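You operate a simulated robot arm through the tools that you are given. There is no shell and no other tool.

Carry out the task below with a simulated two-armed robot. There is one attempt and no reset: what you move stays moved.

Task
Change the shed, beat the loose row down with the white comb and put the lamp on over it.
Fine: lever to the other letter before you beat; comb back, the other comb stays; lamp slid over the band and switched on.

Only the result counts: the job must be done as asked and must still hold three seconds after the hand-in. Knocking over, shifting, dropping, spilling or breaking anything else fails it.

Robot
Two 7-joint arms with fingered hands on one trunk, on a base that moves. Base frame: it is fixed to the floor where the robot stands at the start and does not move with it; the origin is under the middle of the robot, x ahead of it, y to its left, z up. Lengths are in m, angles in rad, forces in N, time in s.
The left shoulder is at the start at [0.031, 0.092, 1.21], the right one opposite. With the tool pointing down near the work surface each hand reaches from about 0.32 to 0.56 m from the robot's upright axis, wherever it stands, measured 20 degrees to its own side. Places, roughly: blue lamp [0.8, -3.3, 1.3]; lamp button [0.7, -3.2, 0.7]; shed lever [0.6, -3.3, 1]; white comb, yellow comb [0.75, -3.5, 0.75]. Payload 2.1 kg a hand.
Tool frame (each hand has its own): the origin (TCP) lies between the finger pads and is the grasp point; the fingertips stand 0.02 m ahead of it; z points along the fingers, y is the line along which they close. The gripper opens to 0.068 m; its body begins 0.023 m behind the TCP. The gripper is a hand of 5 fingers: y runs from the thumb to the fingers, the wrist lies at [-0.01, -0.079, -0.131] in the tool frame.
Orientation is that of the tool frame in the base frame, as a unit quaternion [x, y, z, w]. With the fingers straight down and the wrist toward the robot, the tool's x, y and z point along [0, 1, 0], [1, 0, 0] and [0, 0, -1] of the base frame.

Tools
- The arms move only by the tool play_rows. It takes "left_rows", "right_rows" or both (then of equal length, played together; a hand with none holds still); each is text: rows parted by semicolons, each of 6 numbers parted by spaces: the shift along the tool's x, y, z in m, then the turn, a rotation vector about the tool's x, y, z in rad. In form: x y z wx wy wz; .... A call has 1 to 20 rows; each row shifts and turns the commanded pose from where the row before left it, along the tool's axes as they then stand. Each row takes 0.2 s and may step no farther than 0.05 m and 0.15 rad from the row before; otherwise, the whole call is refused. Where a pose cannot be reached the arm comes as near as it can. A force on the tool above 90 N (or 10 N above the force at the start of the call, whichever is more), or a blocked arm, ends the call early, and 0.2 s more pass. In this call time passes only in rows, and 0.2 s behind the last. It gives the time, the measured TCP pose, the force on the tool (base axes), the opening and the grip force at its end, in the units of the frame above (readings bear some noise), with the torque about the TCP (base axes, N m) and any sound that the robot's microphone picked up.
- Cameras (640 x 400 px; columns grow to the right, rows downward): "scene" is now at [0.1129, -0.0016, 1.3652]; the picture's right is [-0.05, -1.00, 0.00], its down [-0.56, 0.03, -0.83] and it looks along [0.83, -0.04, -0.56] (base axes); focal length 266 px, centre (320, 200). "left" rides on the left gripper at [-0.054, -0.058, -0.072] in its tool frame; the picture's right is [-0.57, -0.39, 0.73], its down [0.73, -0.64, 0.23] and it looks along [0.38, 0.66, 0.65] (tool axes); focal length 226 px, centre (320, 200). "right" rides on the right gripper at [0.054, -0.058, -0.072] in its tool frame; the picture's right is [-0.57, 0.39, -0.73], its down [-0.73, -0.64, 0.23] and it looks along [-0.38, 0.66, 0.65] (tool axes); focal length 226 px, centre (320, 200). There is no depth. A picture from a camera that has moved, and an enlarged one, comes with that camera's place and axes in the base frame and with its lens.
- grab_frame(camera): a new picture of that camera. The clock stands still meanwhile.
- lift_body(by): moves the trunk up (or, below 0, down) by that many m; the arms and the scene camera ride with it, the base frame stays. It gives what a move gives, with no picture.
- base_move(legs): drives the robot by 1 to 6 legs, each [ahead, left, turn to the left] in m, m and rad, along the robot's own axes; the way and the turn of a leg run together, so that a leg with both is an arc; at most 1.5 m and 3.142 rad a leg. The arms and the cameras ride along, it lands a little off, and it stops where it bumps. It gives what a move gives.
- move_fingers(index, middle, ring, little, thumb_bend, thumb_turn, hand): sets how far each is bent, from 0 (flat) to 100 (curled in); at 30 the hand is open as for a grip, at 70 the pads meet at the TCP. One left out holds its place. A second passes; each finger stops where it meets its share of the squeeze, and holds until it gets a number again. It is the only way to open and close the hand. It gives what a move gives, with no picture; readings hold the bend of each and the force on index, middle, ring, little, thumb and palm. thumb_turn goes from beside the hand (0) to across from the fingers (100), as for a grip.
- pan_tilt(pan, tilt): turns the head with the scene camera to pan (to the left, within 1.501 rad either way) and tilt (down, from -0.506 to 1.204), counted from straight ahead of the robot (the tilt from the chest, where the trunk bows). It gives what a move gives.
- inspect(camera, box): a new picture of the part [left, top, right, bottom] of that camera's present view, enlarged. The clock stands still meanwhile.
- hand_in(): hands the job in; it is judged then, once.

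Nothing tells you exact positions but the pictures and the camera data. Unless the task says otherwise, let go and move clear before handing in.

The tools are called after ">>>" by a JSON object that holds its "api" and its "payload". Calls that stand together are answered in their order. play_rows: Moves the arms, as the interface text tells. Its arguments: {"type":"object","properties":{"left_rows":{"type":"string"},"right_rows":{"type":"string"}},"required":[]} The other tools are called the same way: lift_body (by) moves the trunk up or down; move_fingers (index, middle, ring, little, thumb_bend, thumb_turn, hand) moves the fingers one by one; base_move (legs) drives the base; pan_tilt (pan, tilt) turns the head that bears the scene camera; grab_frame (camera) takes a picture; inspect (camera, box) takes an enlarged picture of a part of a camera's view; hand_in () hands the job in.

At the start:

```text
time: 0.0
left_tcp_pos: [0.3726, 0.1797, 1.2311]
left_tcp_rot: [0.707, 0.707, 0.0, 0.0]
left_wrist_force: [-0.6, 0.0, -0.8]
left_wrist_torque: [0.0, -0.02, -0.01]
left_gripper_width: 0.0678
left_finger_force: 0.0
left_shape: jaw
left_bend: [30.0, 30.0, 30.0, 30.0, 30.0, 98.0]
left_finger forces: [0.0, 0.0, 0.0, 0.0, 0.0, 0.0]
right_tcp_pos: [0.3318, -0.1379, 1.1734]
right_tcp_rot: [0.707, 0.707, -0.001, 0.0]
right_wrist_force: [0.4, 0.0, 0.4]
right_wrist_torque: [0.03, 0.01, 0.0]
right_gripper_width: 0.0673
right_finger_force: 0.1
right_shape: jaw
right_bend: [30.0, 30.0, 30.0, 30.0, 30.0, 98.0]
right_finger forces: [0.1, 0.1, 0.0, 0.0, 0.0, 0.0]
trunk travel left (down, up): [-0.45, 0.454]
robot x, y, heading: [0.0007, -0.0031, -0.001]
head pan, tilt (commanded): [-0.049, 0.597]
```

scene: 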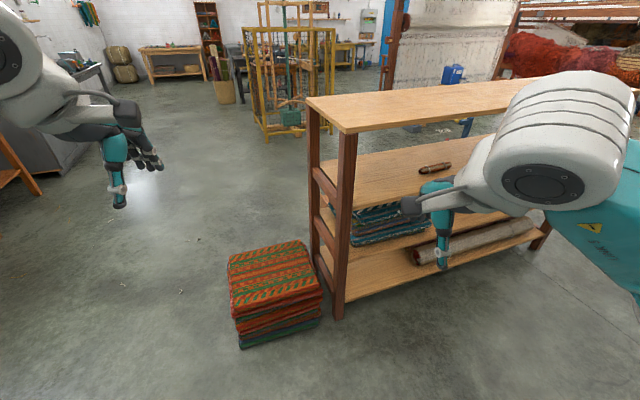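
right: 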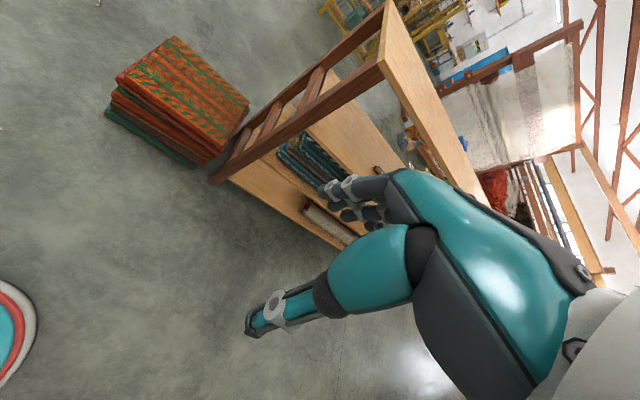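
left: 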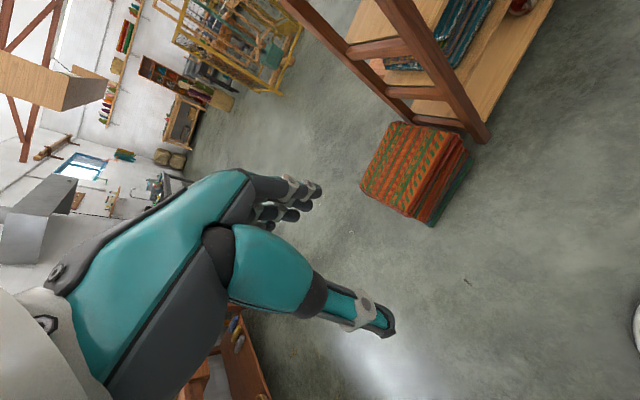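

I see a shelf ahead to the right and a stack of textiles on the floor; the work place lies about 3.3 m to my right. I'll turn the head right to look for the way and the loom.

>>> {"api": "pan_tilt", "payload": {"pan": -1.3, "tilt": 0.4}}

```text
time: 1.4
left_tcp_pos: [0.3727, 0.18, 1.2294]
left_tcp_rot: [0.707, 0.707, 0.0, 0.001]
left_wrist_force: [0.1, 0.4, 0.1]
left_wrist_torque: [0.0, -0.01, 0.0]
left_gripper_width: 0.0676
left_finger_force: 0.0
left_shape: jaw
left_bend: [30.0, 30.0, 30.0, 30.0, 30.0, 98.0]
left_finger forces: [0.0, 0.1, 0.0, 0.0, 0.1, 0.1]
right_tcp_pos: [0.3309, -0.137, 1.1737]
right_tcp_rot: [0.707, 0.707, 0.0, 0.0]
right_wrist_force: [-0.2, 0.4, -0.2]
right_wrist_torque: [0.02, 0.01, 0.01]
right_gripper_width: 0.0675
right_finger_force: 0.1
right_shape: jaw
right_bend: [30.0, 30.0, 30.0, 30.0, 30.0, 98.0]
right_finger forces: [0.0, 0.1, 0.0, 0.0, 0.1, 0.0]
trunk travel left (down, up): [-0.45, 0.454]
robot x, y, heading: [-0.0009, -0.0003, 0.004]
head pan, tilt (commanded): [-1.3, 0.4]
```

The head is turned to the right now; I take a picture to see the way to the loom.

>>> {"api": "grab_frame", "payload": {"camera": "scene"}}

```text
taken
camera scene: at [0.0493, -0.0865, 1.3832], right [-0.96, -0.27, 0.0], down [-0.1, 0.38, -0.92], along [0.25, -0.89, -0.39], focal length 266 px, centre (320, 200)
```

scene: 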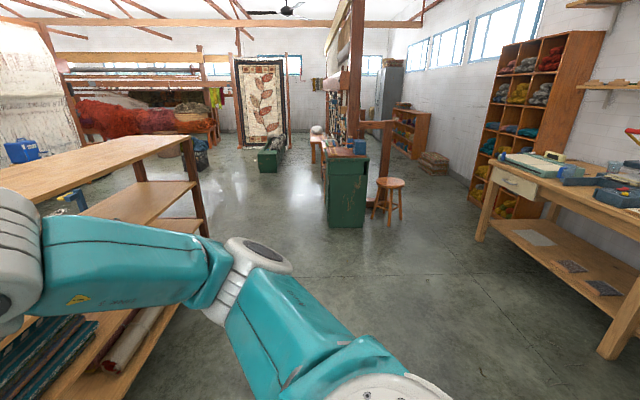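

I see the green cabinet and an upright loom edge-on about 3 m to my right, with a stool near it. I zoom in on it.

>>> {"api": "inspect", "payload": {"camera": "scene", "box": [220, 60, 460, 240]}}

>>> {"api": "inspect", "payload": {"camera": "scene", "box": [290, 110, 420, 230]}}

```text
2.22 times, centred on (340, 150) of scene
camera zoom: at [0.0493, -0.0865, 1.3832], right [-0.96, -0.27, 0.0], down [-0.1, 0.38, -0.92], along [0.25, -0.89, -0.39], focal length 590 px, centre (276, 311)
```

zoom: 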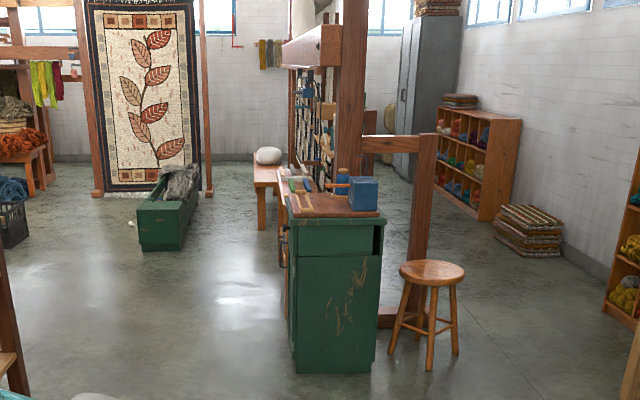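

```text
3.33 times, centred on (355, 170) of scene
camera zoom: at [0.0493, -0.0865, 1.3832], right [-0.96, -0.27, 0.0], down [-0.1, 0.38, -0.92], along [0.25, -0.89, -0.39], focal length 885 px, centre (203, 300)
```

zoom: 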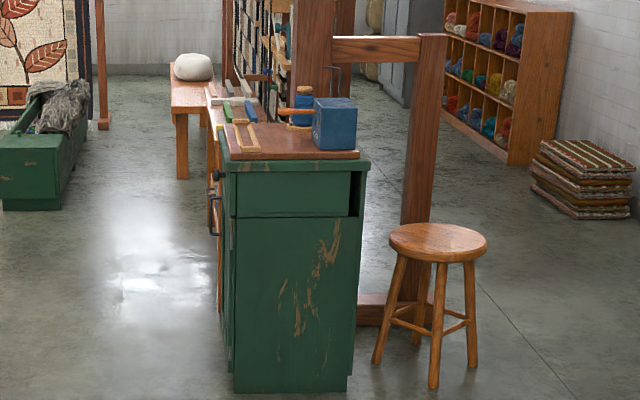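

The loom's working side seems to face away (+x side), with the green cabinet on my side of it. I'll turn right and drive about 1.2 m towards it, staying on the free floor, then look again.

>>> {"api": "base_move", "payload": {"legs": [[0, 0, -1.571], [1.2, 0, 0]]}}

>>> {"api": "pan_tilt", "payload": {"pan": 0.35, "tilt": 0.35}}

>>> {"api": "grab_frame", "payload": {"camera": "scene"}}

```text
time: 11.3
left_tcp_pos: [0.2123, -1.5676, 1.2302]
left_tcp_rot: [1.0, 0.011, 0.0, 0.0]
left_wrist_force: [0.4, 0.7, -0.7]
left_wrist_torque: [0.0, -0.02, 0.0]
left_gripper_width: 0.0675
left_finger_force: 0.0
left_shape: jaw
left_bend: [30.0, 30.0, 30.0, 30.0, 30.0, 98.0]
left_finger forces: [0.0, 0.0, 0.1, 0.1, 0.0, 0.0]
right_tcp_pos: [-0.1045, -1.5347, 1.1746]
right_tcp_rot: [1.0, 0.011, 0.0, 0.001]
right_wrist_force: [0.5, -0.3, -0.6]
right_wrist_torque: [-0.03, -0.02, 0.02]
right_gripper_width: 0.0677
right_finger_force: 0.1
right_shape: jaw
right_bend: [30.0, 30.0, 30.0, 30.0, 30.0, 98.0]
right_finger forces: [0.0, 0.0, 0.1, 0.1, 0.0, 0.0]
trunk travel left (down, up): [-0.45, 0.454]
robot x, y, heading: [0.0267, -1.1983, -1.547]
head pan, tilt (commanded): [-1.3, 0.4]
```

```text
time: 13.0
left_tcp_pos: [0.2122, -1.5686, 1.2301]
left_tcp_rot: [1.0, 0.011, 0.0, 0.001]
left_wrist_force: [0.4, -0.4, -0.7]
left_wrist_torque: [0.03, 0.0, -0.01]
left_gripper_width: 0.0673
left_finger_force: 0.1
left_shape: jaw
left_bend: [30.0, 30.0, 30.0, 30.0, 30.0, 98.0]
left_finger forces: [0.2, 0.0, 0.0, 0.0, 0.0, 0.0]
right_tcp_pos: [-0.1053, -1.5337, 1.1729]
right_tcp_rot: [1.0, 0.011, 0.001, 0.0]
right_wrist_force: [0.6, 0.3, -0.1]
right_wrist_torque: [0.02, -0.01, -0.03]
right_gripper_width: 0.0676
right_finger_force: 0.1
right_shape: jaw
right_bend: [30.0, 30.0, 30.0, 30.0, 30.0, 98.0]
right_finger forces: [0.0, 0.0, 0.0, 0.0, 0.0, 0.1]
trunk travel left (down, up): [-0.45, 0.454]
robot x, y, heading: [0.0195, -1.1982, -1.545]
head pan, tilt (commanded): [0.351, 0.351]
```

```text
taken
camera scene: at [0.0587, -1.3081, 1.3877], right [-0.93, -0.36, 0.0], down [-0.12, 0.32, -0.94], along [0.34, -0.87, -0.34], focal length 266 px, centre (320, 200)
```

scene: 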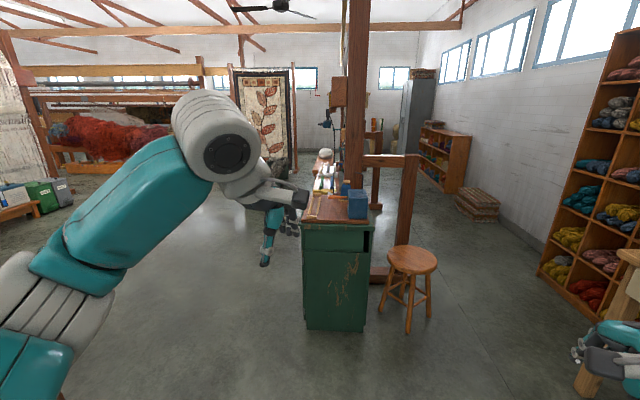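

The green cabinet and loom are straight ahead-left; something blue hangs at about z 1.3, likely the lamp. I zoom in.

>>> {"api": "inspect", "payload": {"camera": "scene", "box": [270, 80, 430, 220]}}

```text
2.86 times, centred on (350, 150) of scene
camera zoom: at [0.0587, -1.3081, 1.3877], right [-0.93, -0.36, 0.0], down [-0.12, 0.32, -0.94], along [0.34, -0.87, -0.34], focal length 759 px, centre (234, 343)
```

zoom: 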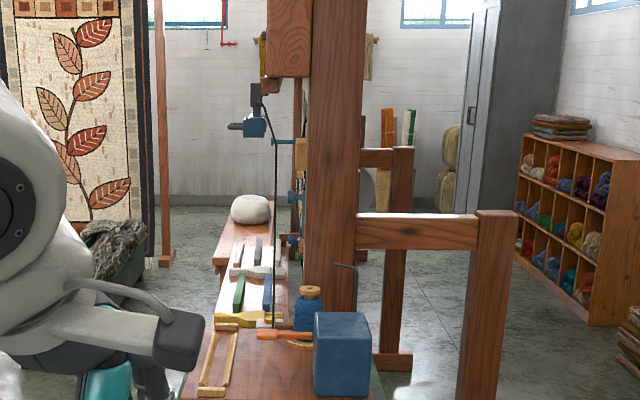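

The working face is on the +x side with a tray holding combs, and the blue lamp hangs from a rail over it. Before driving round I check the shelf's far end on my left.

>>> {"api": "pan_tilt", "payload": {"pan": 1.1, "tilt": 0.5}}

>>> {"api": "grab_frame", "payload": {"camera": "scene"}}

```text
time: 14.1
left_tcp_pos: [0.2114, -1.5684, 1.2295]
left_tcp_rot: [1.0, 0.011, 0.0, 0.0]
left_wrist_force: [0.5, -0.3, 0.2]
left_wrist_torque: [0.0, 0.0, 0.0]
left_gripper_width: 0.0677
left_finger_force: 0.2
left_shape: jaw
left_bend: [30.0, 30.0, 30.0, 30.0, 30.0, 98.0]
left_finger forces: [0.0, 0.0, 0.0, 0.0, 0.0, 0.0]
right_tcp_pos: [-0.1047, -1.5336, 1.1733]
right_tcp_rot: [1.0, 0.011, 0.0, 0.0]
right_wrist_force: [-0.6, 0.2, 0.9]
right_wrist_torque: [-0.01, 0.01, 0.02]
right_gripper_width: 0.0676
right_finger_force: 0.0
right_shape: jaw
right_bend: [30.0, 30.0, 30.0, 30.0, 30.0, 98.0]
right_finger forces: [0.0, 0.0, 0.0, 0.0, 0.0, 0.0]
trunk travel left (down, up): [-0.45, 0.454]
robot x, y, heading: [0.0265, -1.1994, -1.547]
head pan, tilt (commanded): [1.1, 0.499]
```

```text
taken
camera scene: at [0.1068, -1.2609, 1.3741], right [-0.43, -0.9, 0.0], down [-0.43, 0.21, -0.88], along [0.79, -0.38, -0.48], focal length 266 px, centre (320, 200)
```

scene: 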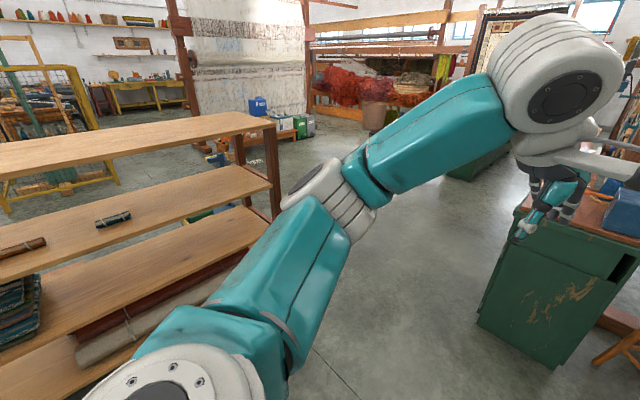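

The shelf's far end is near [1.7, -1.6] and the cabinet corner near [0.65, -2.6]; between them the floor is free. I drive through the gap to about [1.55, -2.6] on the loom's working side.

>>> {"api": "base_move", "payload": {"legs": [[0, 0, 0.878], [1.05, 0, 0], [0, 0, -0.15], [1.03, 0, 0]]}}

>>> {"api": "pan_tilt", "payload": {"pan": -1.3, "tilt": 0.4}}

>>> {"api": "grab_frame", "payload": {"camera": "scene"}}

```text
time: 27.3
left_tcp_pos: [1.9063, -2.7893, 1.2297]
left_tcp_rot: [0.932, 0.363, -0.001, -0.001]
left_wrist_force: [0.3, -0.1, 0.5]
left_wrist_torque: [0.02, -0.01, 0.02]
left_gripper_width: 0.0676
left_finger_force: 0.0
left_shape: jaw
left_bend: [30.0, 30.0, 30.0, 30.0, 30.0, 98.0]
left_finger forces: [0.0, 0.1, 0.0, 0.0, 0.1, 0.0]
right_tcp_pos: [1.6439, -2.9741, 1.1729]
right_tcp_rot: [0.932, 0.363, 0.0, -0.001]
right_wrist_force: [0.6, -0.5, -0.5]
right_wrist_torque: [-0.03, 0.04, -0.02]
right_gripper_width: 0.0676
right_finger_force: 0.1
right_shape: jaw
right_bend: [30.0, 30.0, 30.0, 30.0, 30.0, 98.0]
right_finger forces: [0.1, 0.0, 0.1, 0.0, 0.0, 0.1]
trunk travel left (down, up): [-0.45, 0.454]
robot x, y, heading: [1.5183, -2.6362, -0.825]
head pan, tilt (commanded): [1.1, 0.499]
```

```text
time: 29.5
left_tcp_pos: [1.9054, -2.7887, 1.2292]
left_tcp_rot: [0.932, 0.363, 0.0, 0.001]
left_wrist_force: [-0.7, 0.2, 0.2]
left_wrist_torque: [-0.03, 0.03, -0.03]
left_gripper_width: 0.0679
left_finger_force: 0.1
left_shape: jaw
left_bend: [30.0, 30.0, 30.0, 30.0, 30.0, 98.0]
left_finger forces: [0.0, 0.0, 0.1, 0.0, 0.0, 0.0]
right_tcp_pos: [1.6441, -2.9732, 1.1727]
right_tcp_rot: [0.932, 0.363, 0.0, 0.0]
right_wrist_force: [-0.1, -0.5, -0.2]
right_wrist_torque: [0.0, 0.0, 0.0]
right_gripper_width: 0.0675
right_finger_force: 0.1
right_shape: jaw
right_bend: [30.0, 30.0, 30.0, 30.0, 30.0, 98.0]
right_finger forces: [0.0, 0.0, 0.0, 0.0, 0.0, 0.1]
trunk travel left (down, up): [-0.45, 0.454]
robot x, y, heading: [1.523, -2.6321, -0.825]
head pan, tilt (commanded): [-1.3, 0.4]
```

```text
taken
camera scene: at [1.4885, -2.73, 1.3832], right [-0.85, 0.53, 0.0], down [0.21, 0.33, -0.92], along [-0.49, -0.78, -0.39], focal length 266 px, centre (320, 200)
```

scene: 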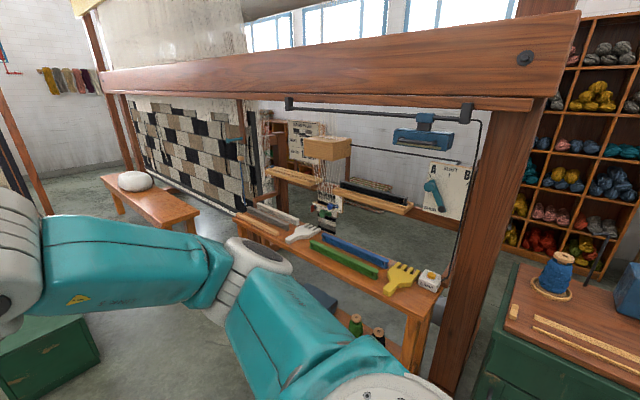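

Now I see the loom's working side: lamp on a rail at the upper right, a white board with a blue lever, a bench with the yellow and white combs, green and blue bars, and a box with a yellow button. I zoom in.

>>> {"api": "inspect", "payload": {"camera": "scene", "box": [220, 80, 500, 300]}}

>>> {"api": "inspect", "payload": {"camera": "scene", "box": [380, 100, 490, 230]}}

>>> {"api": "inspect", "payload": {"camera": "scene", "box": [220, 100, 380, 260]}}

```text
1.82 times, centred on (360, 190) of scene
camera zoom: at [1.4885, -2.73, 1.3832], right [-0.85, 0.53, 0.0], down [0.21, 0.33, -0.92], along [-0.49, -0.78, -0.39], focal length 483 px, centre (247, 218)
```

zoom: 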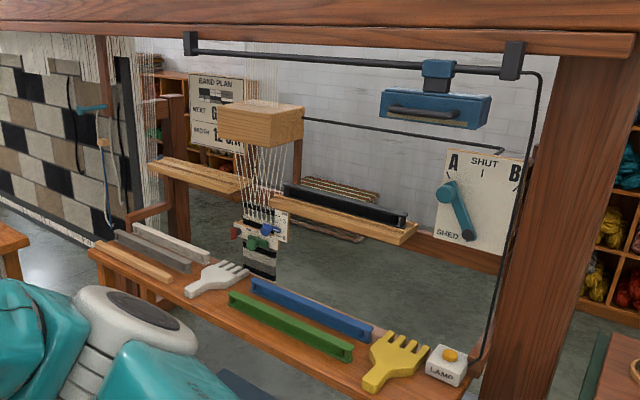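

```text
3.08 times, centred on (435, 165) of scene
camera zoom: at [1.4885, -2.73, 1.3832], right [-0.85, 0.53, 0.0], down [0.21, 0.33, -0.92], along [-0.49, -0.78, -0.39], focal length 817 px, centre (-34, 308)
```

zoom: 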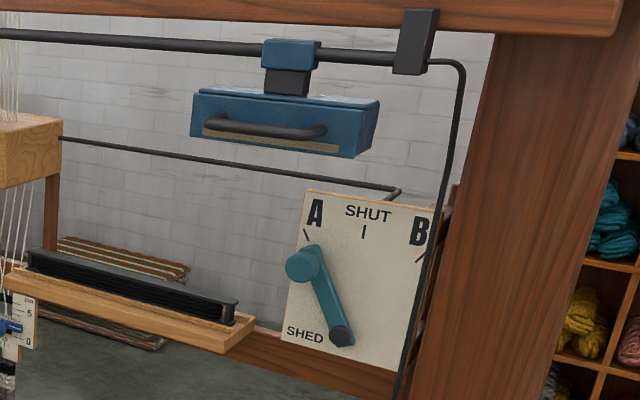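

```text
2.50 times, centred on (300, 180) of scene
camera zoom: at [1.4885, -2.73, 1.3832], right [-0.85, 0.53, 0.0], down [0.21, 0.33, -0.92], along [-0.49, -0.78, -0.39], focal length 664 px, centre (370, 250)
```

zoom: 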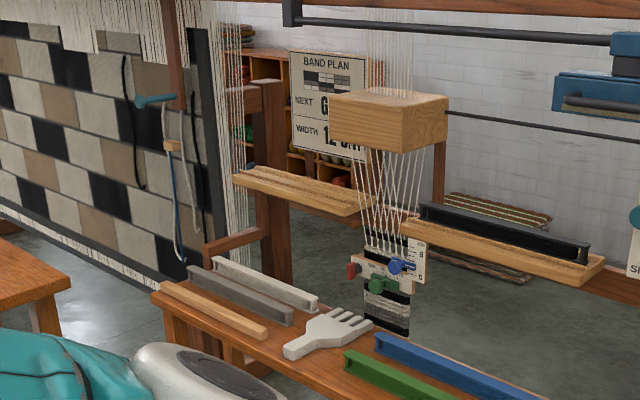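

The lever currently points to A (handle knob upper left, pivot lower right), so it must go to B; the white comb lies on the bench left of the band, the lamp hangs at the right end of its rail. I turn to face the loom (-x) and sidestep in front of it, staying well back.

>>> {"api": "base_move", "payload": {"legs": [[0, 0, -2.317], [0, 0.65, 0]]}}

>>> {"api": "pan_tilt", "payload": {"pan": 0.0, "tilt": 0.45}}

>>> {"api": "grab_frame", "payload": {"camera": "scene"}}

```text
time: 38.6
left_tcp_pos: [1.155, -3.4702, 1.2322]
left_tcp_rot: [0.708, -0.706, 0.0, 0.001]
left_wrist_force: [0.1, -0.1, 0.0]
left_wrist_torque: [-0.02, 0.02, -0.02]
left_gripper_width: 0.0676
left_finger_force: 0.0
left_shape: jaw
left_bend: [30.0, 30.0, 30.0, 30.0, 30.0, 98.0]
left_finger forces: [0.0, 0.0, 0.0, 0.0, 0.0, 0.0]
right_tcp_pos: [1.1952, -3.1527, 1.1727]
right_tcp_rot: [0.708, -0.706, 0.0, 0.0]
right_wrist_force: [0.3, -0.5, -0.8]
right_wrist_torque: [-0.02, 0.01, 0.0]
right_gripper_width: 0.0681
right_finger_force: 0.1
right_shape: jaw
right_bend: [30.0, 30.0, 30.0, 30.0, 30.0, 98.0]
right_finger forces: [0.0, 0.1, 0.0, 0.1, 0.1, 0.1]
trunk travel left (down, up): [-0.45, 0.454]
robot x, y, heading: [1.5278, -3.2906, -3.139]
head pan, tilt (commanded): [-1.3, 0.4]
```

```text
time: 40.0
left_tcp_pos: [1.154, -3.4698, 1.2295]
left_tcp_rot: [0.708, -0.706, 0.0, -0.001]
left_wrist_force: [-0.5, 0.0, -0.6]
left_wrist_torque: [-0.01, -0.02, 0.01]
left_gripper_width: 0.0678
left_finger_force: 0.1
left_shape: jaw
left_bend: [30.0, 30.0, 30.0, 30.0, 30.0, 98.0]
left_finger forces: [0.0, 0.0, 0.0, 0.1, 0.1, 0.1]
right_tcp_pos: [1.1957, -3.1523, 1.1726]
right_tcp_rot: [0.708, -0.706, 0.0, 0.0]
right_wrist_force: [0.3, 0.0, 0.0]
right_wrist_torque: [0.04, 0.01, -0.01]
right_gripper_width: 0.0674
right_finger_force: 0.1
right_shape: jaw
right_bend: [30.0, 30.0, 30.0, 30.0, 30.0, 98.0]
right_finger forces: [0.0, 0.1, 0.0, 0.1, 0.0, 0.1]
trunk travel left (down, up): [-0.45, 0.454]
robot x, y, heading: [1.53, -3.2876, -3.135]
head pan, tilt (commanded): [0.0, 0.45]
```

```text
taken
camera scene: at [1.4104, -3.2859, 1.3785], right [0.0, 1.0, 0.0], down [0.44, 0.0, -0.9], along [-0.9, 0.0, -0.44], focal length 266 px, centre (320, 200)
```

scene: 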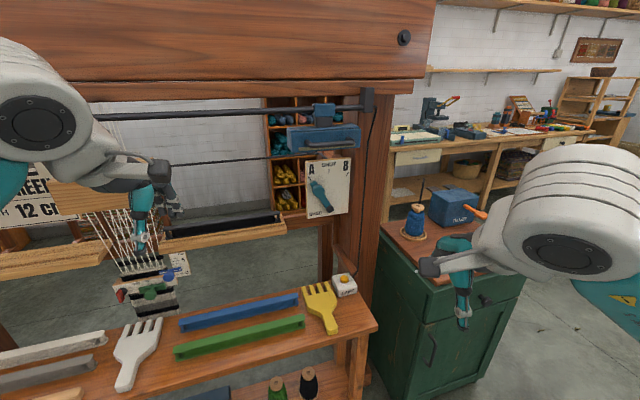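

I'm facing the loom now. I take close-ups of the lever board, the lamp, the combs and the band.

>>> {"api": "inspect", "payload": {"camera": "scene", "box": [260, 80, 400, 230]}}

>>> {"api": "inspect", "payload": {"camera": "scene", "box": [60, 220, 260, 400]}}

>>> {"api": "inspect", "payload": {"camera": "scene", "box": [260, 250, 400, 360]}}

```text
2.67 times, centred on (330, 155) of scene
camera zoom: at [1.4104, -3.2859, 1.3785], right [0.0, 1.0, 0.0], down [0.44, 0.0, -0.9], along [-0.9, 0.0, -0.44], focal length 708 px, centre (293, 320)
```

zoom: 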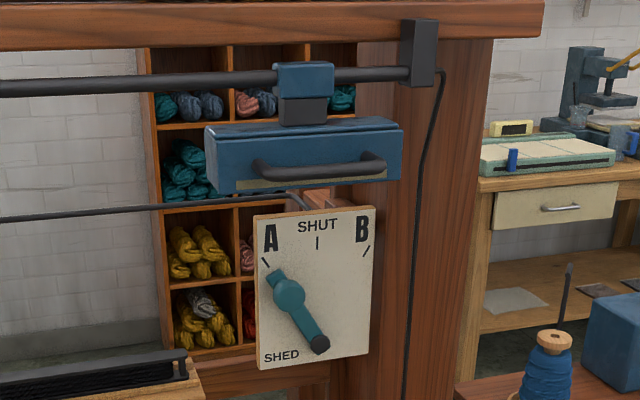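

```text
2.22 times, centred on (160, 310) of scene
camera zoom: at [1.4104, -3.2859, 1.3785], right [0.0, 1.0, 0.0], down [0.44, 0.0, -0.9], along [-0.9, 0.0, -0.44], focal length 590 px, centre (676, -44)
```

zoom: 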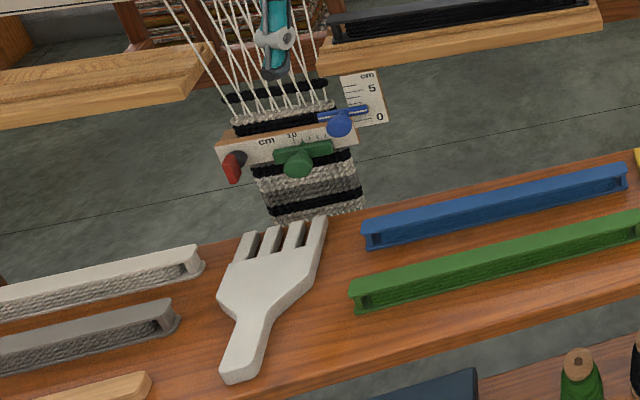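

```text
3.64 times, centred on (330, 305) of scene
camera zoom: at [1.4104, -3.2859, 1.3785], right [0.0, 1.0, 0.0], down [0.44, 0.0, -0.9], along [-0.9, 0.0, -0.44], focal length 966 px, centre (284, -182)
```

zoom: 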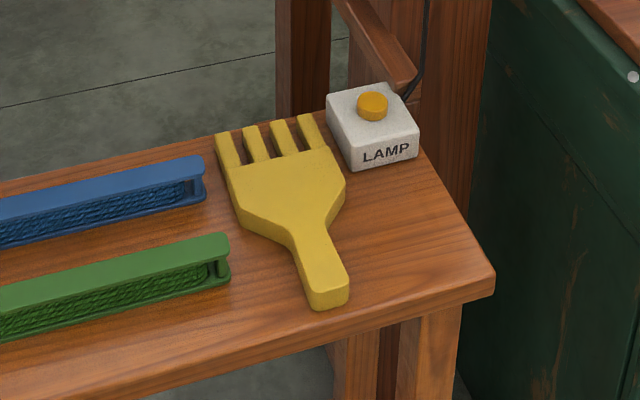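

The loom stands turned about 0.32 rad relative to my x axis (bench front edge runs from [0.81,-3.11] to [1.01,-3.72]). I turn to face it squarely and look again.

>>> {"api": "base_move", "payload": {"legs": [[0, 0, 0.316], [0, 0.15, 0]]}}

>>> {"api": "pan_tilt", "payload": {"pan": 0.0, "tilt": 0.5}}

>>> {"api": "grab_frame", "payload": {"camera": "scene"}}

>>> {"api": "grab_frame", "payload": {"camera": "left"}}

>>> {"api": "grab_frame", "payload": {"camera": "right"}}

```text
time: 42.4
left_tcp_pos: [1.2787, -3.7169, 1.2305]
left_tcp_rot: [0.812, -0.584, 0.0, 0.0]
left_wrist_force: [-1.3, 0.3, 0.2]
left_wrist_torque: [-0.03, 0.0, 0.02]
left_gripper_width: 0.0678
left_finger_force: 0.1
left_shape: jaw
left_bend: [30.0, 30.0, 30.0, 30.0, 30.0, 98.0]
left_finger forces: [0.0, 0.0, 0.1, 0.0, 0.0, 0.0]
right_tcp_pos: [1.2172, -3.4022, 1.1728]
right_tcp_rot: [0.812, -0.583, 0.0, 0.0]
right_wrist_force: [0.4, 0.6, 0.1]
right_wrist_torque: [0.0, 0.03, 0.04]
right_gripper_width: 0.0678
right_finger_force: 0.0
right_shape: jaw
right_bend: [30.0, 30.0, 30.0, 30.0, 30.0, 98.0]
right_finger forces: [0.1, 0.0, 0.1, 0.0, 0.0, 0.0]
trunk travel left (down, up): [-0.45, 0.454]
robot x, y, heading: [1.5753, -3.4244, -2.813]
head pan, tilt (commanded): [0.0, 0.45]
```

```text
time: 43.1
left_tcp_pos: [1.2764, -3.7156, 1.2311]
left_tcp_rot: [0.812, -0.584, 0.0, 0.0]
left_wrist_force: [0.1, -0.5, 0.2]
left_wrist_torque: [-0.03, 0.01, 0.02]
left_gripper_width: 0.0676
left_finger_force: 0.0
left_shape: jaw
left_bend: [30.0, 30.0, 30.0, 30.0, 30.0, 98.0]
left_finger forces: [0.0, 0.0, 0.1, 0.0, 0.1, 0.0]
right_tcp_pos: [1.2153, -3.4025, 1.1718]
right_tcp_rot: [0.812, -0.583, 0.0, 0.0]
right_wrist_force: [-0.6, -0.2, -0.2]
right_wrist_torque: [0.01, -0.04, 0.03]
right_gripper_width: 0.0677
right_finger_force: 0.0
right_shape: jaw
right_bend: [30.0, 30.0, 30.0, 30.0, 30.0, 98.0]
right_finger forces: [0.0, 0.0, 0.1, 0.1, 0.0, 0.1]
trunk travel left (down, up): [-0.45, 0.454]
robot x, y, heading: [1.5726, -3.4259, -2.813]
head pan, tilt (commanded): [0.0, 0.499]
```

```text
taken
camera scene: at [1.4641, -3.4602, 1.3741], right [-0.32, 0.95, 0.0], down [0.45, 0.15, -0.88], along [-0.83, -0.28, -0.48], focal length 266 px, centre (320, 200)
```

scene: 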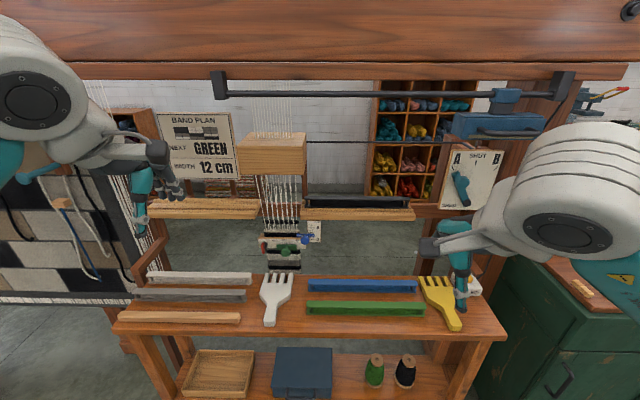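

```text
taken
camera left: at [1.3153, -3.6452, 1.3013], right [0.19, 0.66, -0.73], down [0.84, -0.49, -0.23], along [-0.51, -0.57, -0.65], focal length 226 px, centre (320, 200)
```

left: 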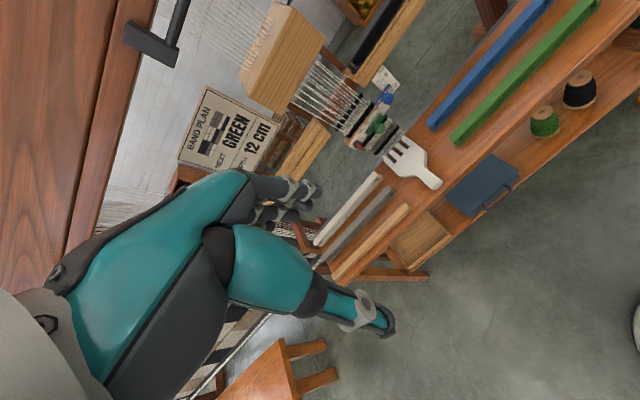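

```text
taken
camera right: at [1.2878, -3.4348, 1.2438], right [-0.55, 0.41, 0.73], down [0.37, 0.9, -0.23], along [-0.75, 0.15, -0.65], focal length 226 px, centre (320, 200)
```

right: 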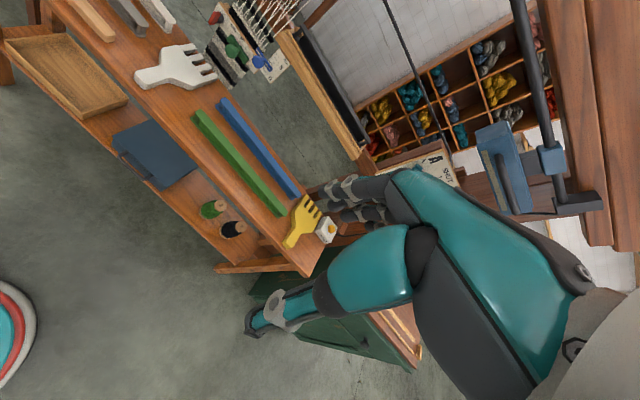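

Now the loom is nearly square in front: band under the heddle block centre-left, white comb just before it, yellow comb and button right, lamp at the rail's right end, lever on A. I take close-ups of band and lever.

>>> {"api": "inspect", "payload": {"camera": "scene", "box": [225, 130, 345, 280]}}

>>> {"api": "inspect", "payload": {"camera": "scene", "box": [250, 215, 330, 275]}}

>>> {"api": "inspect", "payload": {"camera": "scene", "box": [420, 70, 580, 220]}}

>>> {"api": "inspect", "payload": {"camera": "scene", "box": [220, 255, 380, 355]}}

>>> {"api": "inspect", "payload": {"camera": "left", "box": [300, 60, 460, 200]}}

>>> {"api": "inspect", "payload": {"camera": "right", "box": [130, 0, 310, 120]}}

```text
2.67 times, centred on (285, 205) of scene
camera zoom: at [1.4641, -3.4602, 1.3741], right [-0.32, 0.95, 0.0], down [0.45, 0.15, -0.88], along [-0.83, -0.28, -0.48], focal length 708 px, centre (413, 187)
```

zoom: 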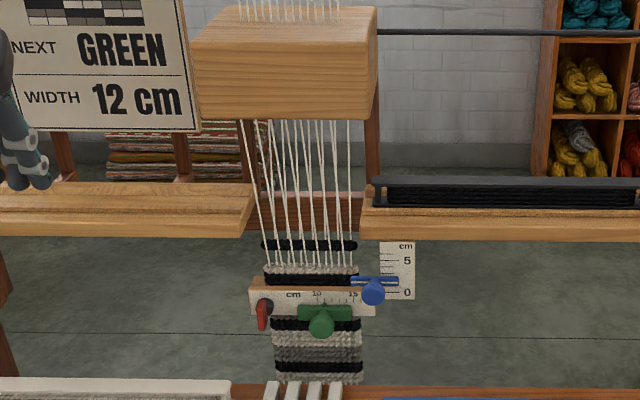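

```text
6.67 times, centred on (290, 245) of scene
camera zoom: at [1.4641, -3.4602, 1.3741], right [-0.32, 0.95, 0.0], down [0.45, 0.15, -0.88], along [-0.83, -0.28, -0.48], focal length 1770 px, centre (520, -100)
```

zoom: 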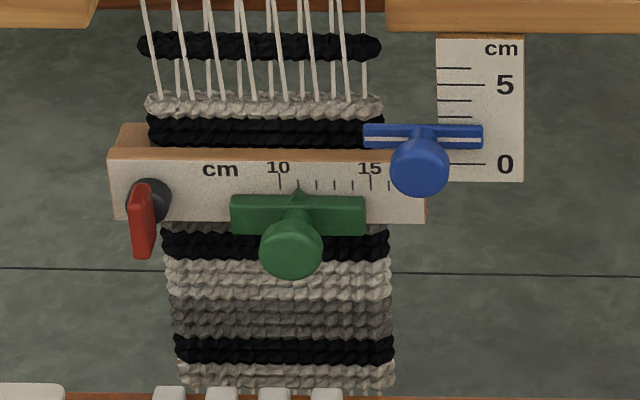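

```text
2.67 times, centred on (500, 145) of scene
camera zoom: at [1.4641, -3.4602, 1.3741], right [-0.32, 0.95, 0.0], down [0.45, 0.15, -0.88], along [-0.83, -0.28, -0.48], focal length 708 px, centre (-160, 347)
```

zoom: 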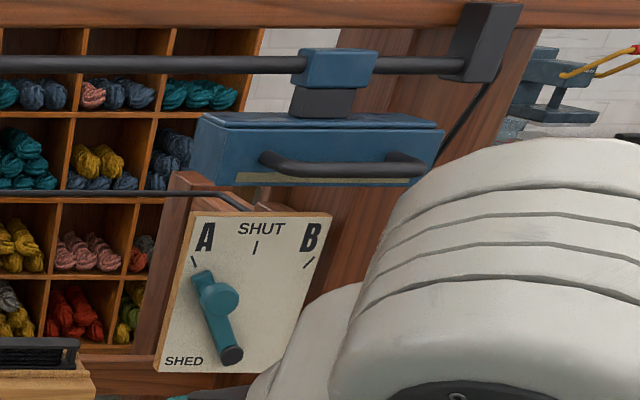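

```text
4.00 times, centred on (300, 305) of scene
camera zoom: at [1.4641, -3.4602, 1.3741], right [-0.32, 0.95, 0.0], down [0.45, 0.15, -0.88], along [-0.83, -0.28, -0.48], focal length 1062 px, centre (400, -220)
```

zoom: 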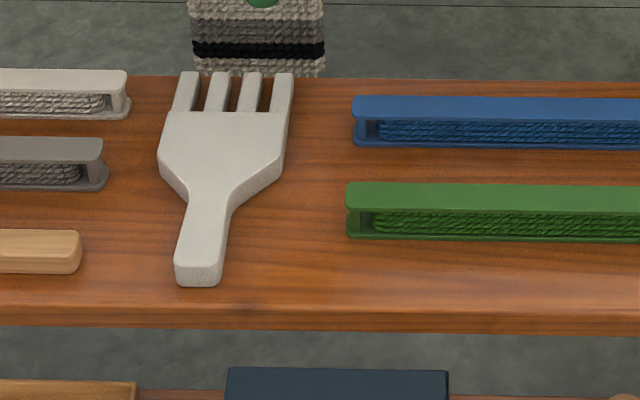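

```text
2.86 times, centred on (380, 130) of left
camera zoom: at [1.3153, -3.6452, 1.3013], right [0.19, 0.66, -0.73], down [0.84, -0.49, -0.23], along [-0.51, -0.57, -0.65], focal length 646 px, centre (149, 400)
```

zoom: 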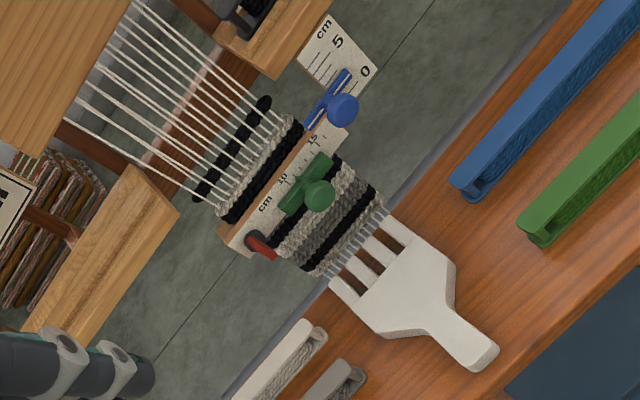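

```text
3.33 times, centred on (220, 60) of right
camera zoom: at [1.2878, -3.4348, 1.2438], right [-0.55, 0.41, 0.73], down [0.37, 0.9, -0.23], along [-0.75, 0.15, -0.65], focal length 754 px, centre (653, 667)
```

zoom: 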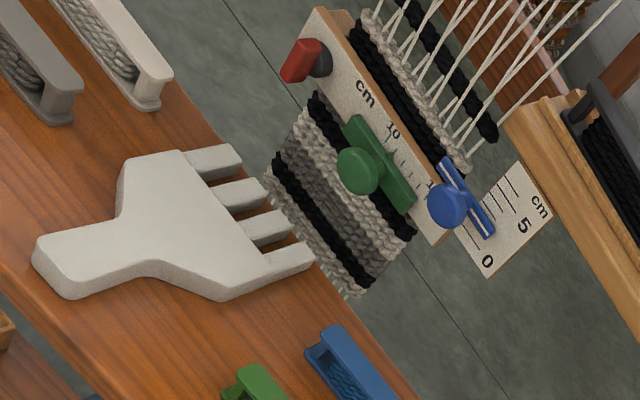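

Everything is well located now: the loose black row is at about z 0.834, the woven edge about z 0.80, the white comb lies straight pointing at the loom on the bench (top z ≈ 0.72), the lever knob is near [0.65, -3.29, 1.04] with its pivot at [0.61, -3.255, 0.96]. While still standing back, I turn the right hand so its fingers point forward with the thumb to the right, ready to straddle the lever knob.

>>> {"api": "play_rows", "payload": {"right_rows": "0 0 0 -0.0806 -0.0806 -0.0806; 0 0 0 -0.0806 -0.0806 -0.0806; 0 0 0 -0.0806 -0.0806 -0.0806; 0 0 0 -0.0806 -0.0806 -0.0806; 0 0 0 -0.0806 -0.0806 -0.0806; 0 0 0 -0.0806 -0.0806 -0.0806; 0 0 0 -0.0806 -0.0806 -0.0806; 0 0 0 -0.0806 -0.0806 -0.0806; 0 0 0 -0.0806 -0.0806 -0.0806; 0 0 0 -0.0806 -0.0806 -0.0806; 0 0 0 -0.0806 -0.0806 -0.0806; 0 0 0 -0.0806 -0.0806 -0.0806; 0 0 0 -0.0806 -0.0806 -0.0806; 0 0 0 -0.0806 -0.0806 -0.0806; 0 0 0 -0.0806 -0.0806 -0.0806; 0 0 0 0 0 0"}}

>>> {"api": "grab_frame", "payload": {"camera": "scene"}}

>>> {"api": "grab_frame", "payload": {"camera": "right"}}

```text
time: 46.5
left_tcp_pos: [1.2771, -3.7158, 1.2297]
left_tcp_rot: [0.812, -0.584, 0.0, -0.001]
left_wrist_force: [0.2, -0.3, -0.2]
left_wrist_torque: [0.0, 0.03, -0.02]
left_gripper_width: 0.068
left_finger_force: 0.2
left_shape: jaw
left_bend: [30.0, 30.0, 30.0, 30.0, 30.0, 98.0]
left_finger forces: [0.1, 0.0, 0.0, 0.0, 0.1, 0.1]
right_tcp_pos: [1.1948, -3.4011, 1.1817]
right_tcp_rot: [0.807, -0.042, -0.584, 0.072]
right_wrist_force: [-0.2, 0.1, 0.1]
right_wrist_torque: [0.0, -0.02, -0.03]
right_gripper_width: 0.068
right_finger_force: 0.1
right_shape: jaw
right_bend: [30.0, 30.0, 30.0, 30.0, 30.0, 98.0]
right_finger forces: [0.0, 0.0, 0.0, 0.1, 0.0, 0.0]
right hand out of reach, approached as far as the arm can: row 7, 8, 9, 12, 13, 14, 15
trunk travel left (down, up): [-0.45, 0.454]
robot x, y, heading: [1.5747, -3.424, -2.817]
head pan, tilt (commanded): [0.0, 0.499]
```

```text
taken
camera scene: at [1.464, -3.4602, 1.3741], right [-0.32, 0.95, 0.0], down [0.45, 0.15, -0.88], along [-0.83, -0.28, -0.48], focal length 266 px, centre (320, 200)
```

scene: 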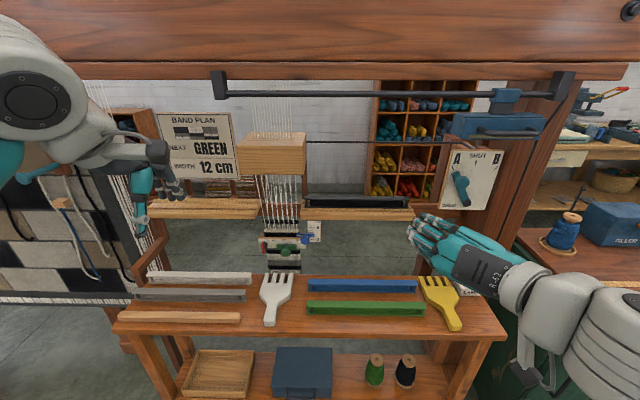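

```text
taken
camera right: at [1.2793, -3.3472, 1.1424], right [0.52, -0.24, 0.82], down [-0.46, 0.73, 0.51], along [-0.72, -0.64, 0.27], focal length 226 px, centre (320, 200)
```

right: 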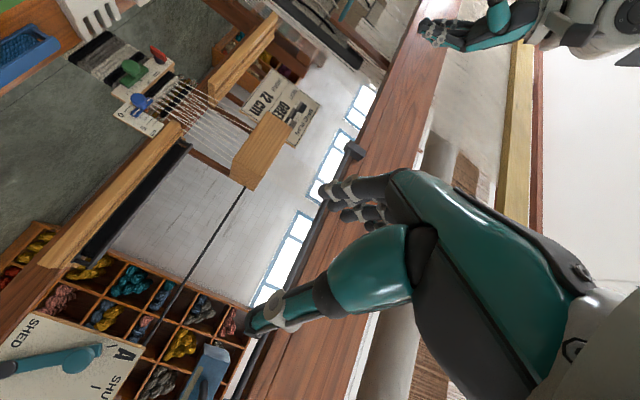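

The right hand points roughly forward now with the thumb on the right. I square up, sidestep right so the right hand lines up left of the lever knob, and move a bit closer.

>>> {"api": "base_move", "payload": {"legs": [[0, 0, -0.025], [0, -0.235, 0], [0.17, 0, 0]]}}

>>> {"api": "pan_tilt", "payload": {"pan": -0.2, "tilt": 0.5}}

>>> {"api": "grab_frame", "payload": {"camera": "scene"}}

>>> {"api": "grab_frame", "payload": {"camera": "right"}}

```text
time: 49.6
left_tcp_pos: [1.0345, -3.5349, 1.2303]
left_tcp_rot: [0.804, -0.594, 0.0, 0.0]
left_wrist_force: [-0.1, -0.1, -0.4]
left_wrist_torque: [0.01, -0.04, 0.01]
left_gripper_width: 0.0677
left_finger_force: 0.1
left_shape: jaw
left_bend: [30.0, 30.0, 30.0, 30.0, 30.0, 98.0]
left_finger forces: [0.0, 0.0, 0.0, 0.0, 0.1, 0.1]
right_tcp_pos: [0.9621, -3.2186, 1.1824]
right_tcp_rot: [0.806, -0.054, -0.586, 0.065]
right_wrist_force: [0.2, 0.3, -0.9]
right_wrist_torque: [-0.01, -0.01, 0.0]
right_gripper_width: 0.0679
right_finger_force: 0.1
right_shape: jaw
right_bend: [30.0, 30.0, 30.0, 30.0, 30.0, 98.0]
right_finger forces: [0.1, 0.1, 0.1, 0.1, 0.0, 0.0]
trunk travel left (down, up): [-0.45, 0.454]
robot x, y, heading: [1.3406, -3.2516, -2.845]
head pan, tilt (commanded): [0.0, 0.499]
```

```text
time: 50.4
left_tcp_pos: [1.0363, -3.5333, 1.2295]
left_tcp_rot: [0.804, -0.595, 0.0, 0.001]
left_wrist_force: [0.2, -0.6, 0.6]
left_wrist_torque: [0.0, -0.01, -0.03]
left_gripper_width: 0.0674
left_finger_force: 0.0
left_shape: jaw
left_bend: [30.0, 30.0, 30.0, 30.0, 30.0, 98.0]
left_finger forces: [0.0, 0.0, 0.0, 0.1, 0.0, 0.0]
right_tcp_pos: [0.9631, -3.2179, 1.1828]
right_tcp_rot: [0.807, -0.054, -0.585, 0.066]
right_wrist_force: [0.4, -0.1, -0.2]
right_wrist_torque: [-0.03, -0.01, -0.01]
right_gripper_width: 0.0678
right_finger_force: 0.0
right_shape: jaw
right_bend: [30.0, 30.0, 30.0, 30.0, 30.0, 98.0]
right_finger forces: [0.0, 0.0, 0.0, 0.0, 0.0, 0.1]
trunk travel left (down, up): [-0.45, 0.454]
robot x, y, heading: [1.342, -3.2503, -2.849]
head pan, tilt (commanded): [-0.201, 0.499]
```

```text
taken
camera scene: at [1.2258, -3.2664, 1.3741], right [-0.1, 1.0, 0.0], down [0.48, 0.05, -0.88], along [-0.87, -0.09, -0.48], focal length 266 px, centre (320, 200)
```

scene: 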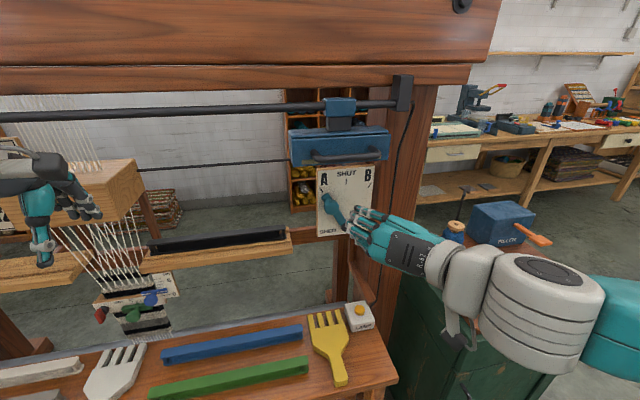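

```text
taken
camera right: at [1.048, -3.1662, 1.1424], right [0.51, -0.26, 0.82], down [-0.44, 0.74, 0.51], along [-0.74, -0.62, 0.27], focal length 226 px, centre (320, 200)
```

right: 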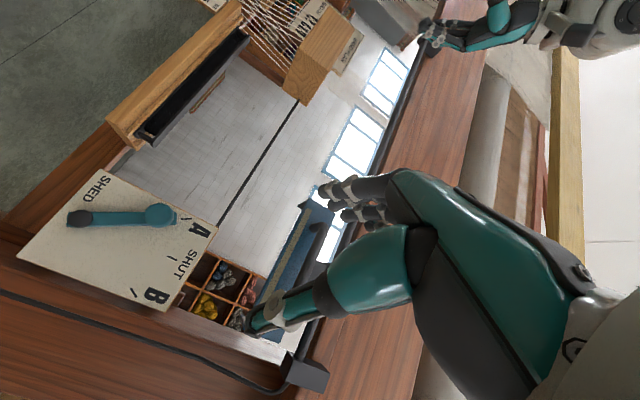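

The right hand is now close to the lever from the right. I zoom in on the lever in both cameras for an exact position.

>>> {"api": "inspect", "payload": {"camera": "scene", "box": [280, 90, 440, 270]}}

>>> {"api": "inspect", "payload": {"camera": "right", "box": [0, 150, 240, 330]}}

```text
2.22 times, centred on (360, 180) of scene
camera zoom: at [1.2258, -3.2664, 1.3741], right [-0.1, 1.0, 0.0], down [0.48, 0.05, -0.88], along [-0.87, -0.09, -0.48], focal length 590 px, centre (231, 244)
```

zoom: 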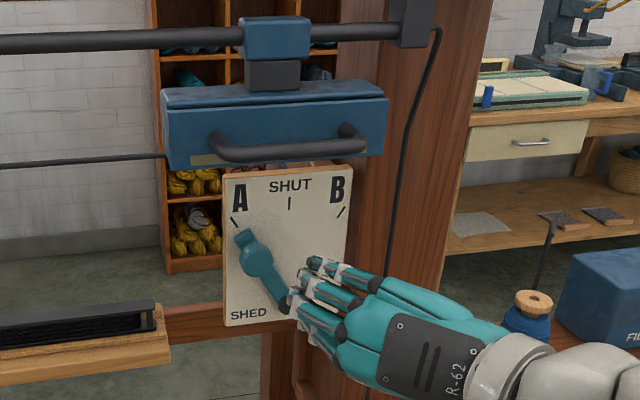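

```text
2.22 times, centred on (120, 240) of right
camera zoom: at [1.048, -3.1662, 1.1424], right [0.51, -0.26, 0.82], down [-0.44, 0.74, 0.51], along [-0.74, -0.62, 0.27], focal length 502 px, centre (764, 111)
```

zoom: 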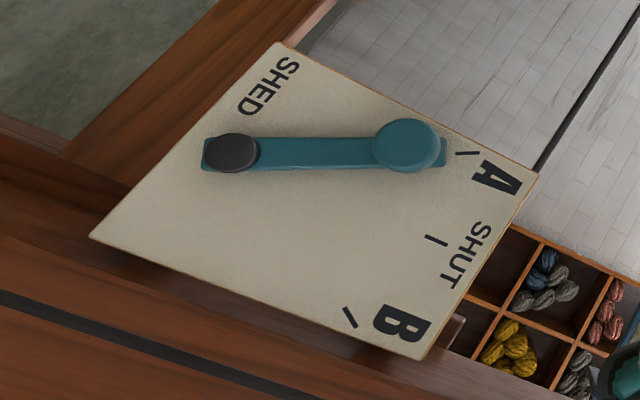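

The knob centre comes out at about [0.68, -3.29, 1.055] (knob 4 cm wide, board just behind it) and the pivot about 9 cm below right of it. I lower the right hand to the knob's height and come partway forward, checking how the arm follows.

>>> {"api": "play_rows", "payload": {"right_rows": "0.043 -0.005 0 0 0 0; 0.043 -0.005 0 0 0 0; 0.042 -0.005 0 0 0 0; 0 0 0.04 0 0 0; 0 0 0.04 0 0 0; 0 0 0 0 0 0"}}

>>> {"api": "inspect", "payload": {"camera": "scene", "box": [280, 90, 440, 270]}}

>>> {"api": "grab_frame", "payload": {"camera": "right"}}

```text
time: 51.8
left_tcp_pos: [1.0354, -3.5344, 1.2286]
left_tcp_rot: [0.804, -0.595, -0.001, -0.001]
left_wrist_force: [0.2, 0.6, 0.1]
left_wrist_torque: [0.0, -0.01, 0.02]
left_gripper_width: 0.0674
left_finger_force: 0.0
left_shape: jaw
left_bend: [30.0, 30.0, 30.0, 30.0, 30.0, 98.0]
left_finger forces: [0.0, 0.0, 0.1, 0.1, 0.0, 0.0]
right_tcp_pos: [0.9536, -3.218, 1.181]
right_tcp_rot: [0.807, -0.054, -0.584, 0.064]
right_wrist_force: [0.9, 0.0, 0.0]
right_wrist_torque: [0.02, 0.0, -0.04]
right_gripper_width: 0.0678
right_finger_force: 0.1
right_shape: jaw
right_bend: [30.0, 30.0, 30.0, 30.0, 30.0, 98.0]
right_finger forces: [0.0, 0.0, 0.1, 0.0, 0.0, 0.0]
right hand out of reach, approached as far as the arm can: row 1, 2, 3, 4, 5
trunk travel left (down, up): [-0.45, 0.454]
robot x, y, heading: [1.3374, -3.2509, -2.843]
head pan, tilt (commanded): [-0.201, 0.499]
```

```text
2.22 times, centred on (360, 180) of scene
camera zoom: at [1.2257, -3.2663, 1.3741], right [-0.1, 1.0, 0.0], down [0.48, 0.05, -0.88], along [-0.87, -0.08, -0.48], focal length 590 px, centre (231, 244)
```

zoom: 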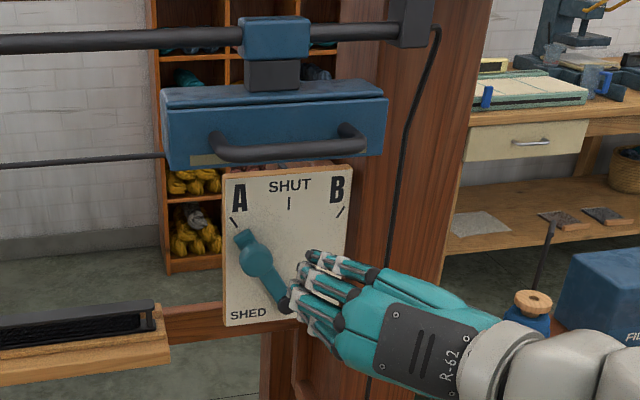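

```text
taken
camera right: at [1.0383, -3.1661, 1.1413], right [0.51, -0.26, 0.82], down [-0.44, 0.74, 0.51], along [-0.74, -0.62, 0.26], focal length 226 px, centre (320, 200)
```

right: 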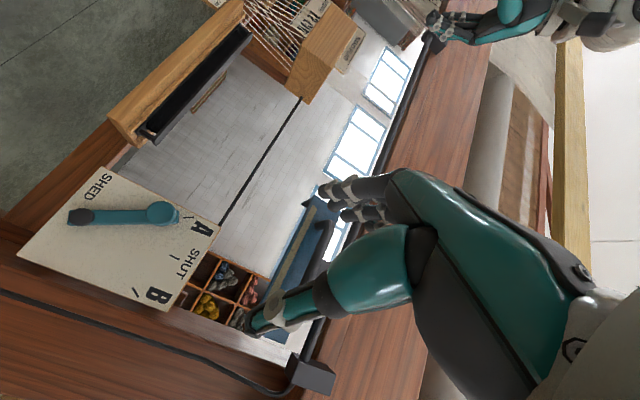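

The arm is at a joint limit in that roll. I roll the hand back about its pointing axis so the palm faces down (fingers forward, thumb below), which should be easier for the wrist.

>>> {"api": "play_rows", "payload": {"right_rows": "0 0 0 0 0 0.1428; 0 0 0 0 0 0.1428; 0 0 0 0 0 0.1428; 0 0 0 0 0 0.1428; 0 0 0 0 0 0.1428; 0 0 0 0 0 0.1428; 0 0 0 0 0 0.1428; 0 0 0 0 0 0.1428; 0 0 0 0 0 0.1428; 0 0 0 0 0 0.1428; 0 0 0 0 0 0.1428; 0 0 0 0 0 0"}}

>>> {"api": "grab_frame", "payload": {"camera": "scene"}}

>>> {"api": "grab_frame", "payload": {"camera": "right"}}

```text
time: 54.4
left_tcp_pos: [1.0353, -3.5332, 1.23]
left_tcp_rot: [0.804, -0.595, 0.0, 0.0]
left_wrist_force: [0.1, -0.5, 0.1]
left_wrist_torque: [0.02, 0.01, -0.01]
left_gripper_width: 0.0677
left_finger_force: 0.1
left_shape: jaw
left_bend: [30.0, 30.0, 30.0, 30.0, 30.0, 98.0]
left_finger forces: [0.1, 0.1, 0.0, 0.0, 0.1, 0.0]
right_tcp_pos: [0.9414, -3.14, 1.2496]
right_tcp_rot: [0.639, -0.52, -0.362, 0.437]
right_wrist_force: [0.3, 0.4, 0.4]
right_wrist_torque: [-0.01, 0.0, 0.02]
right_gripper_width: 0.068
right_finger_force: 0.0
right_shape: jaw
right_bend: [30.0, 30.0, 30.0, 30.0, 30.0, 98.0]
right_finger forces: [0.0, 0.0, 0.0, 0.0, 0.1, 0.0]
right hand out of reach, approached as far as the arm can: row 1, 2, 3, 4, 5, 6, 7, 8, 9, 10, 11
trunk travel left (down, up): [-0.45, 0.454]
robot x, y, heading: [1.3409, -3.2531, -2.842]
head pan, tilt (commanded): [-0.201, 0.499]
```

```text
taken
camera scene: at [1.2258, -3.2664, 1.3741], right [-0.1, 1.0, 0.0], down [0.48, 0.05, -0.88], along [-0.87, -0.08, -0.48], focal length 266 px, centre (320, 200)
```

scene: 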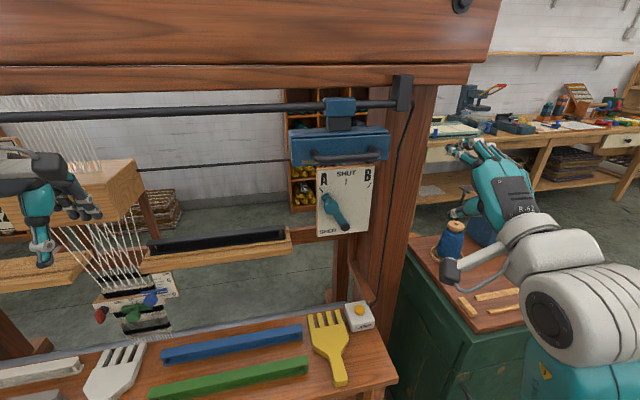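

```text
taken
camera right: at [1.039, -3.1747, 1.2185], right [0.42, 0.66, 0.63], down [-0.14, 0.73, -0.67], along [-0.9, 0.2, 0.39], focal length 226 px, centre (320, 200)
```

right: 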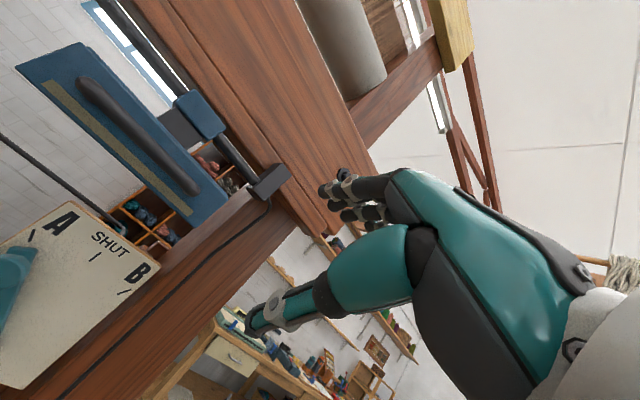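

The fingers now point forward with the palm down, but the arm is folded too tightly to follow exactly. I test how it follows when extended a little further forward (still short of the lamp).

>>> {"api": "play_rows", "payload": {"right_rows": "0 0 0.03 0 0 0; 0 0 0.03 0 0 0; 0 0 0 0 0 0; 0 0 0 0 0 0"}}

```text
time: 55.4
left_tcp_pos: [1.0367, -3.5347, 1.2295]
left_tcp_rot: [0.804, -0.595, 0.0, 0.0]
left_wrist_force: [0.1, 0.5, -0.4]
left_wrist_torque: [-0.01, 0.01, 0.01]
left_gripper_width: 0.0677
left_finger_force: 0.0
left_shape: jaw
left_bend: [30.0, 30.0, 30.0, 30.0, 30.0, 98.0]
left_finger forces: [0.0, 0.1, 0.1, 0.0, 0.1, 0.1]
right_tcp_pos: [0.934, -3.1402, 1.2453]
right_tcp_rot: [0.641, -0.517, -0.36, 0.438]
right_wrist_force: [-0.4, 0.3, 0.0]
right_wrist_torque: [0.02, -0.02, -0.01]
right_gripper_width: 0.0679
right_finger_force: 0.1
right_shape: jaw
right_bend: [30.0, 30.0, 30.0, 30.0, 30.0, 98.0]
right_finger forces: [0.1, 0.0, 0.0, 0.1, 0.1, 0.0]
right hand out of reach, approached as far as the arm can: row 1, 2
trunk travel left (down, up): [-0.45, 0.454]
robot x, y, heading: [1.3397, -3.2539, -2.849]
head pan, tilt (commanded): [-0.201, 0.499]
```

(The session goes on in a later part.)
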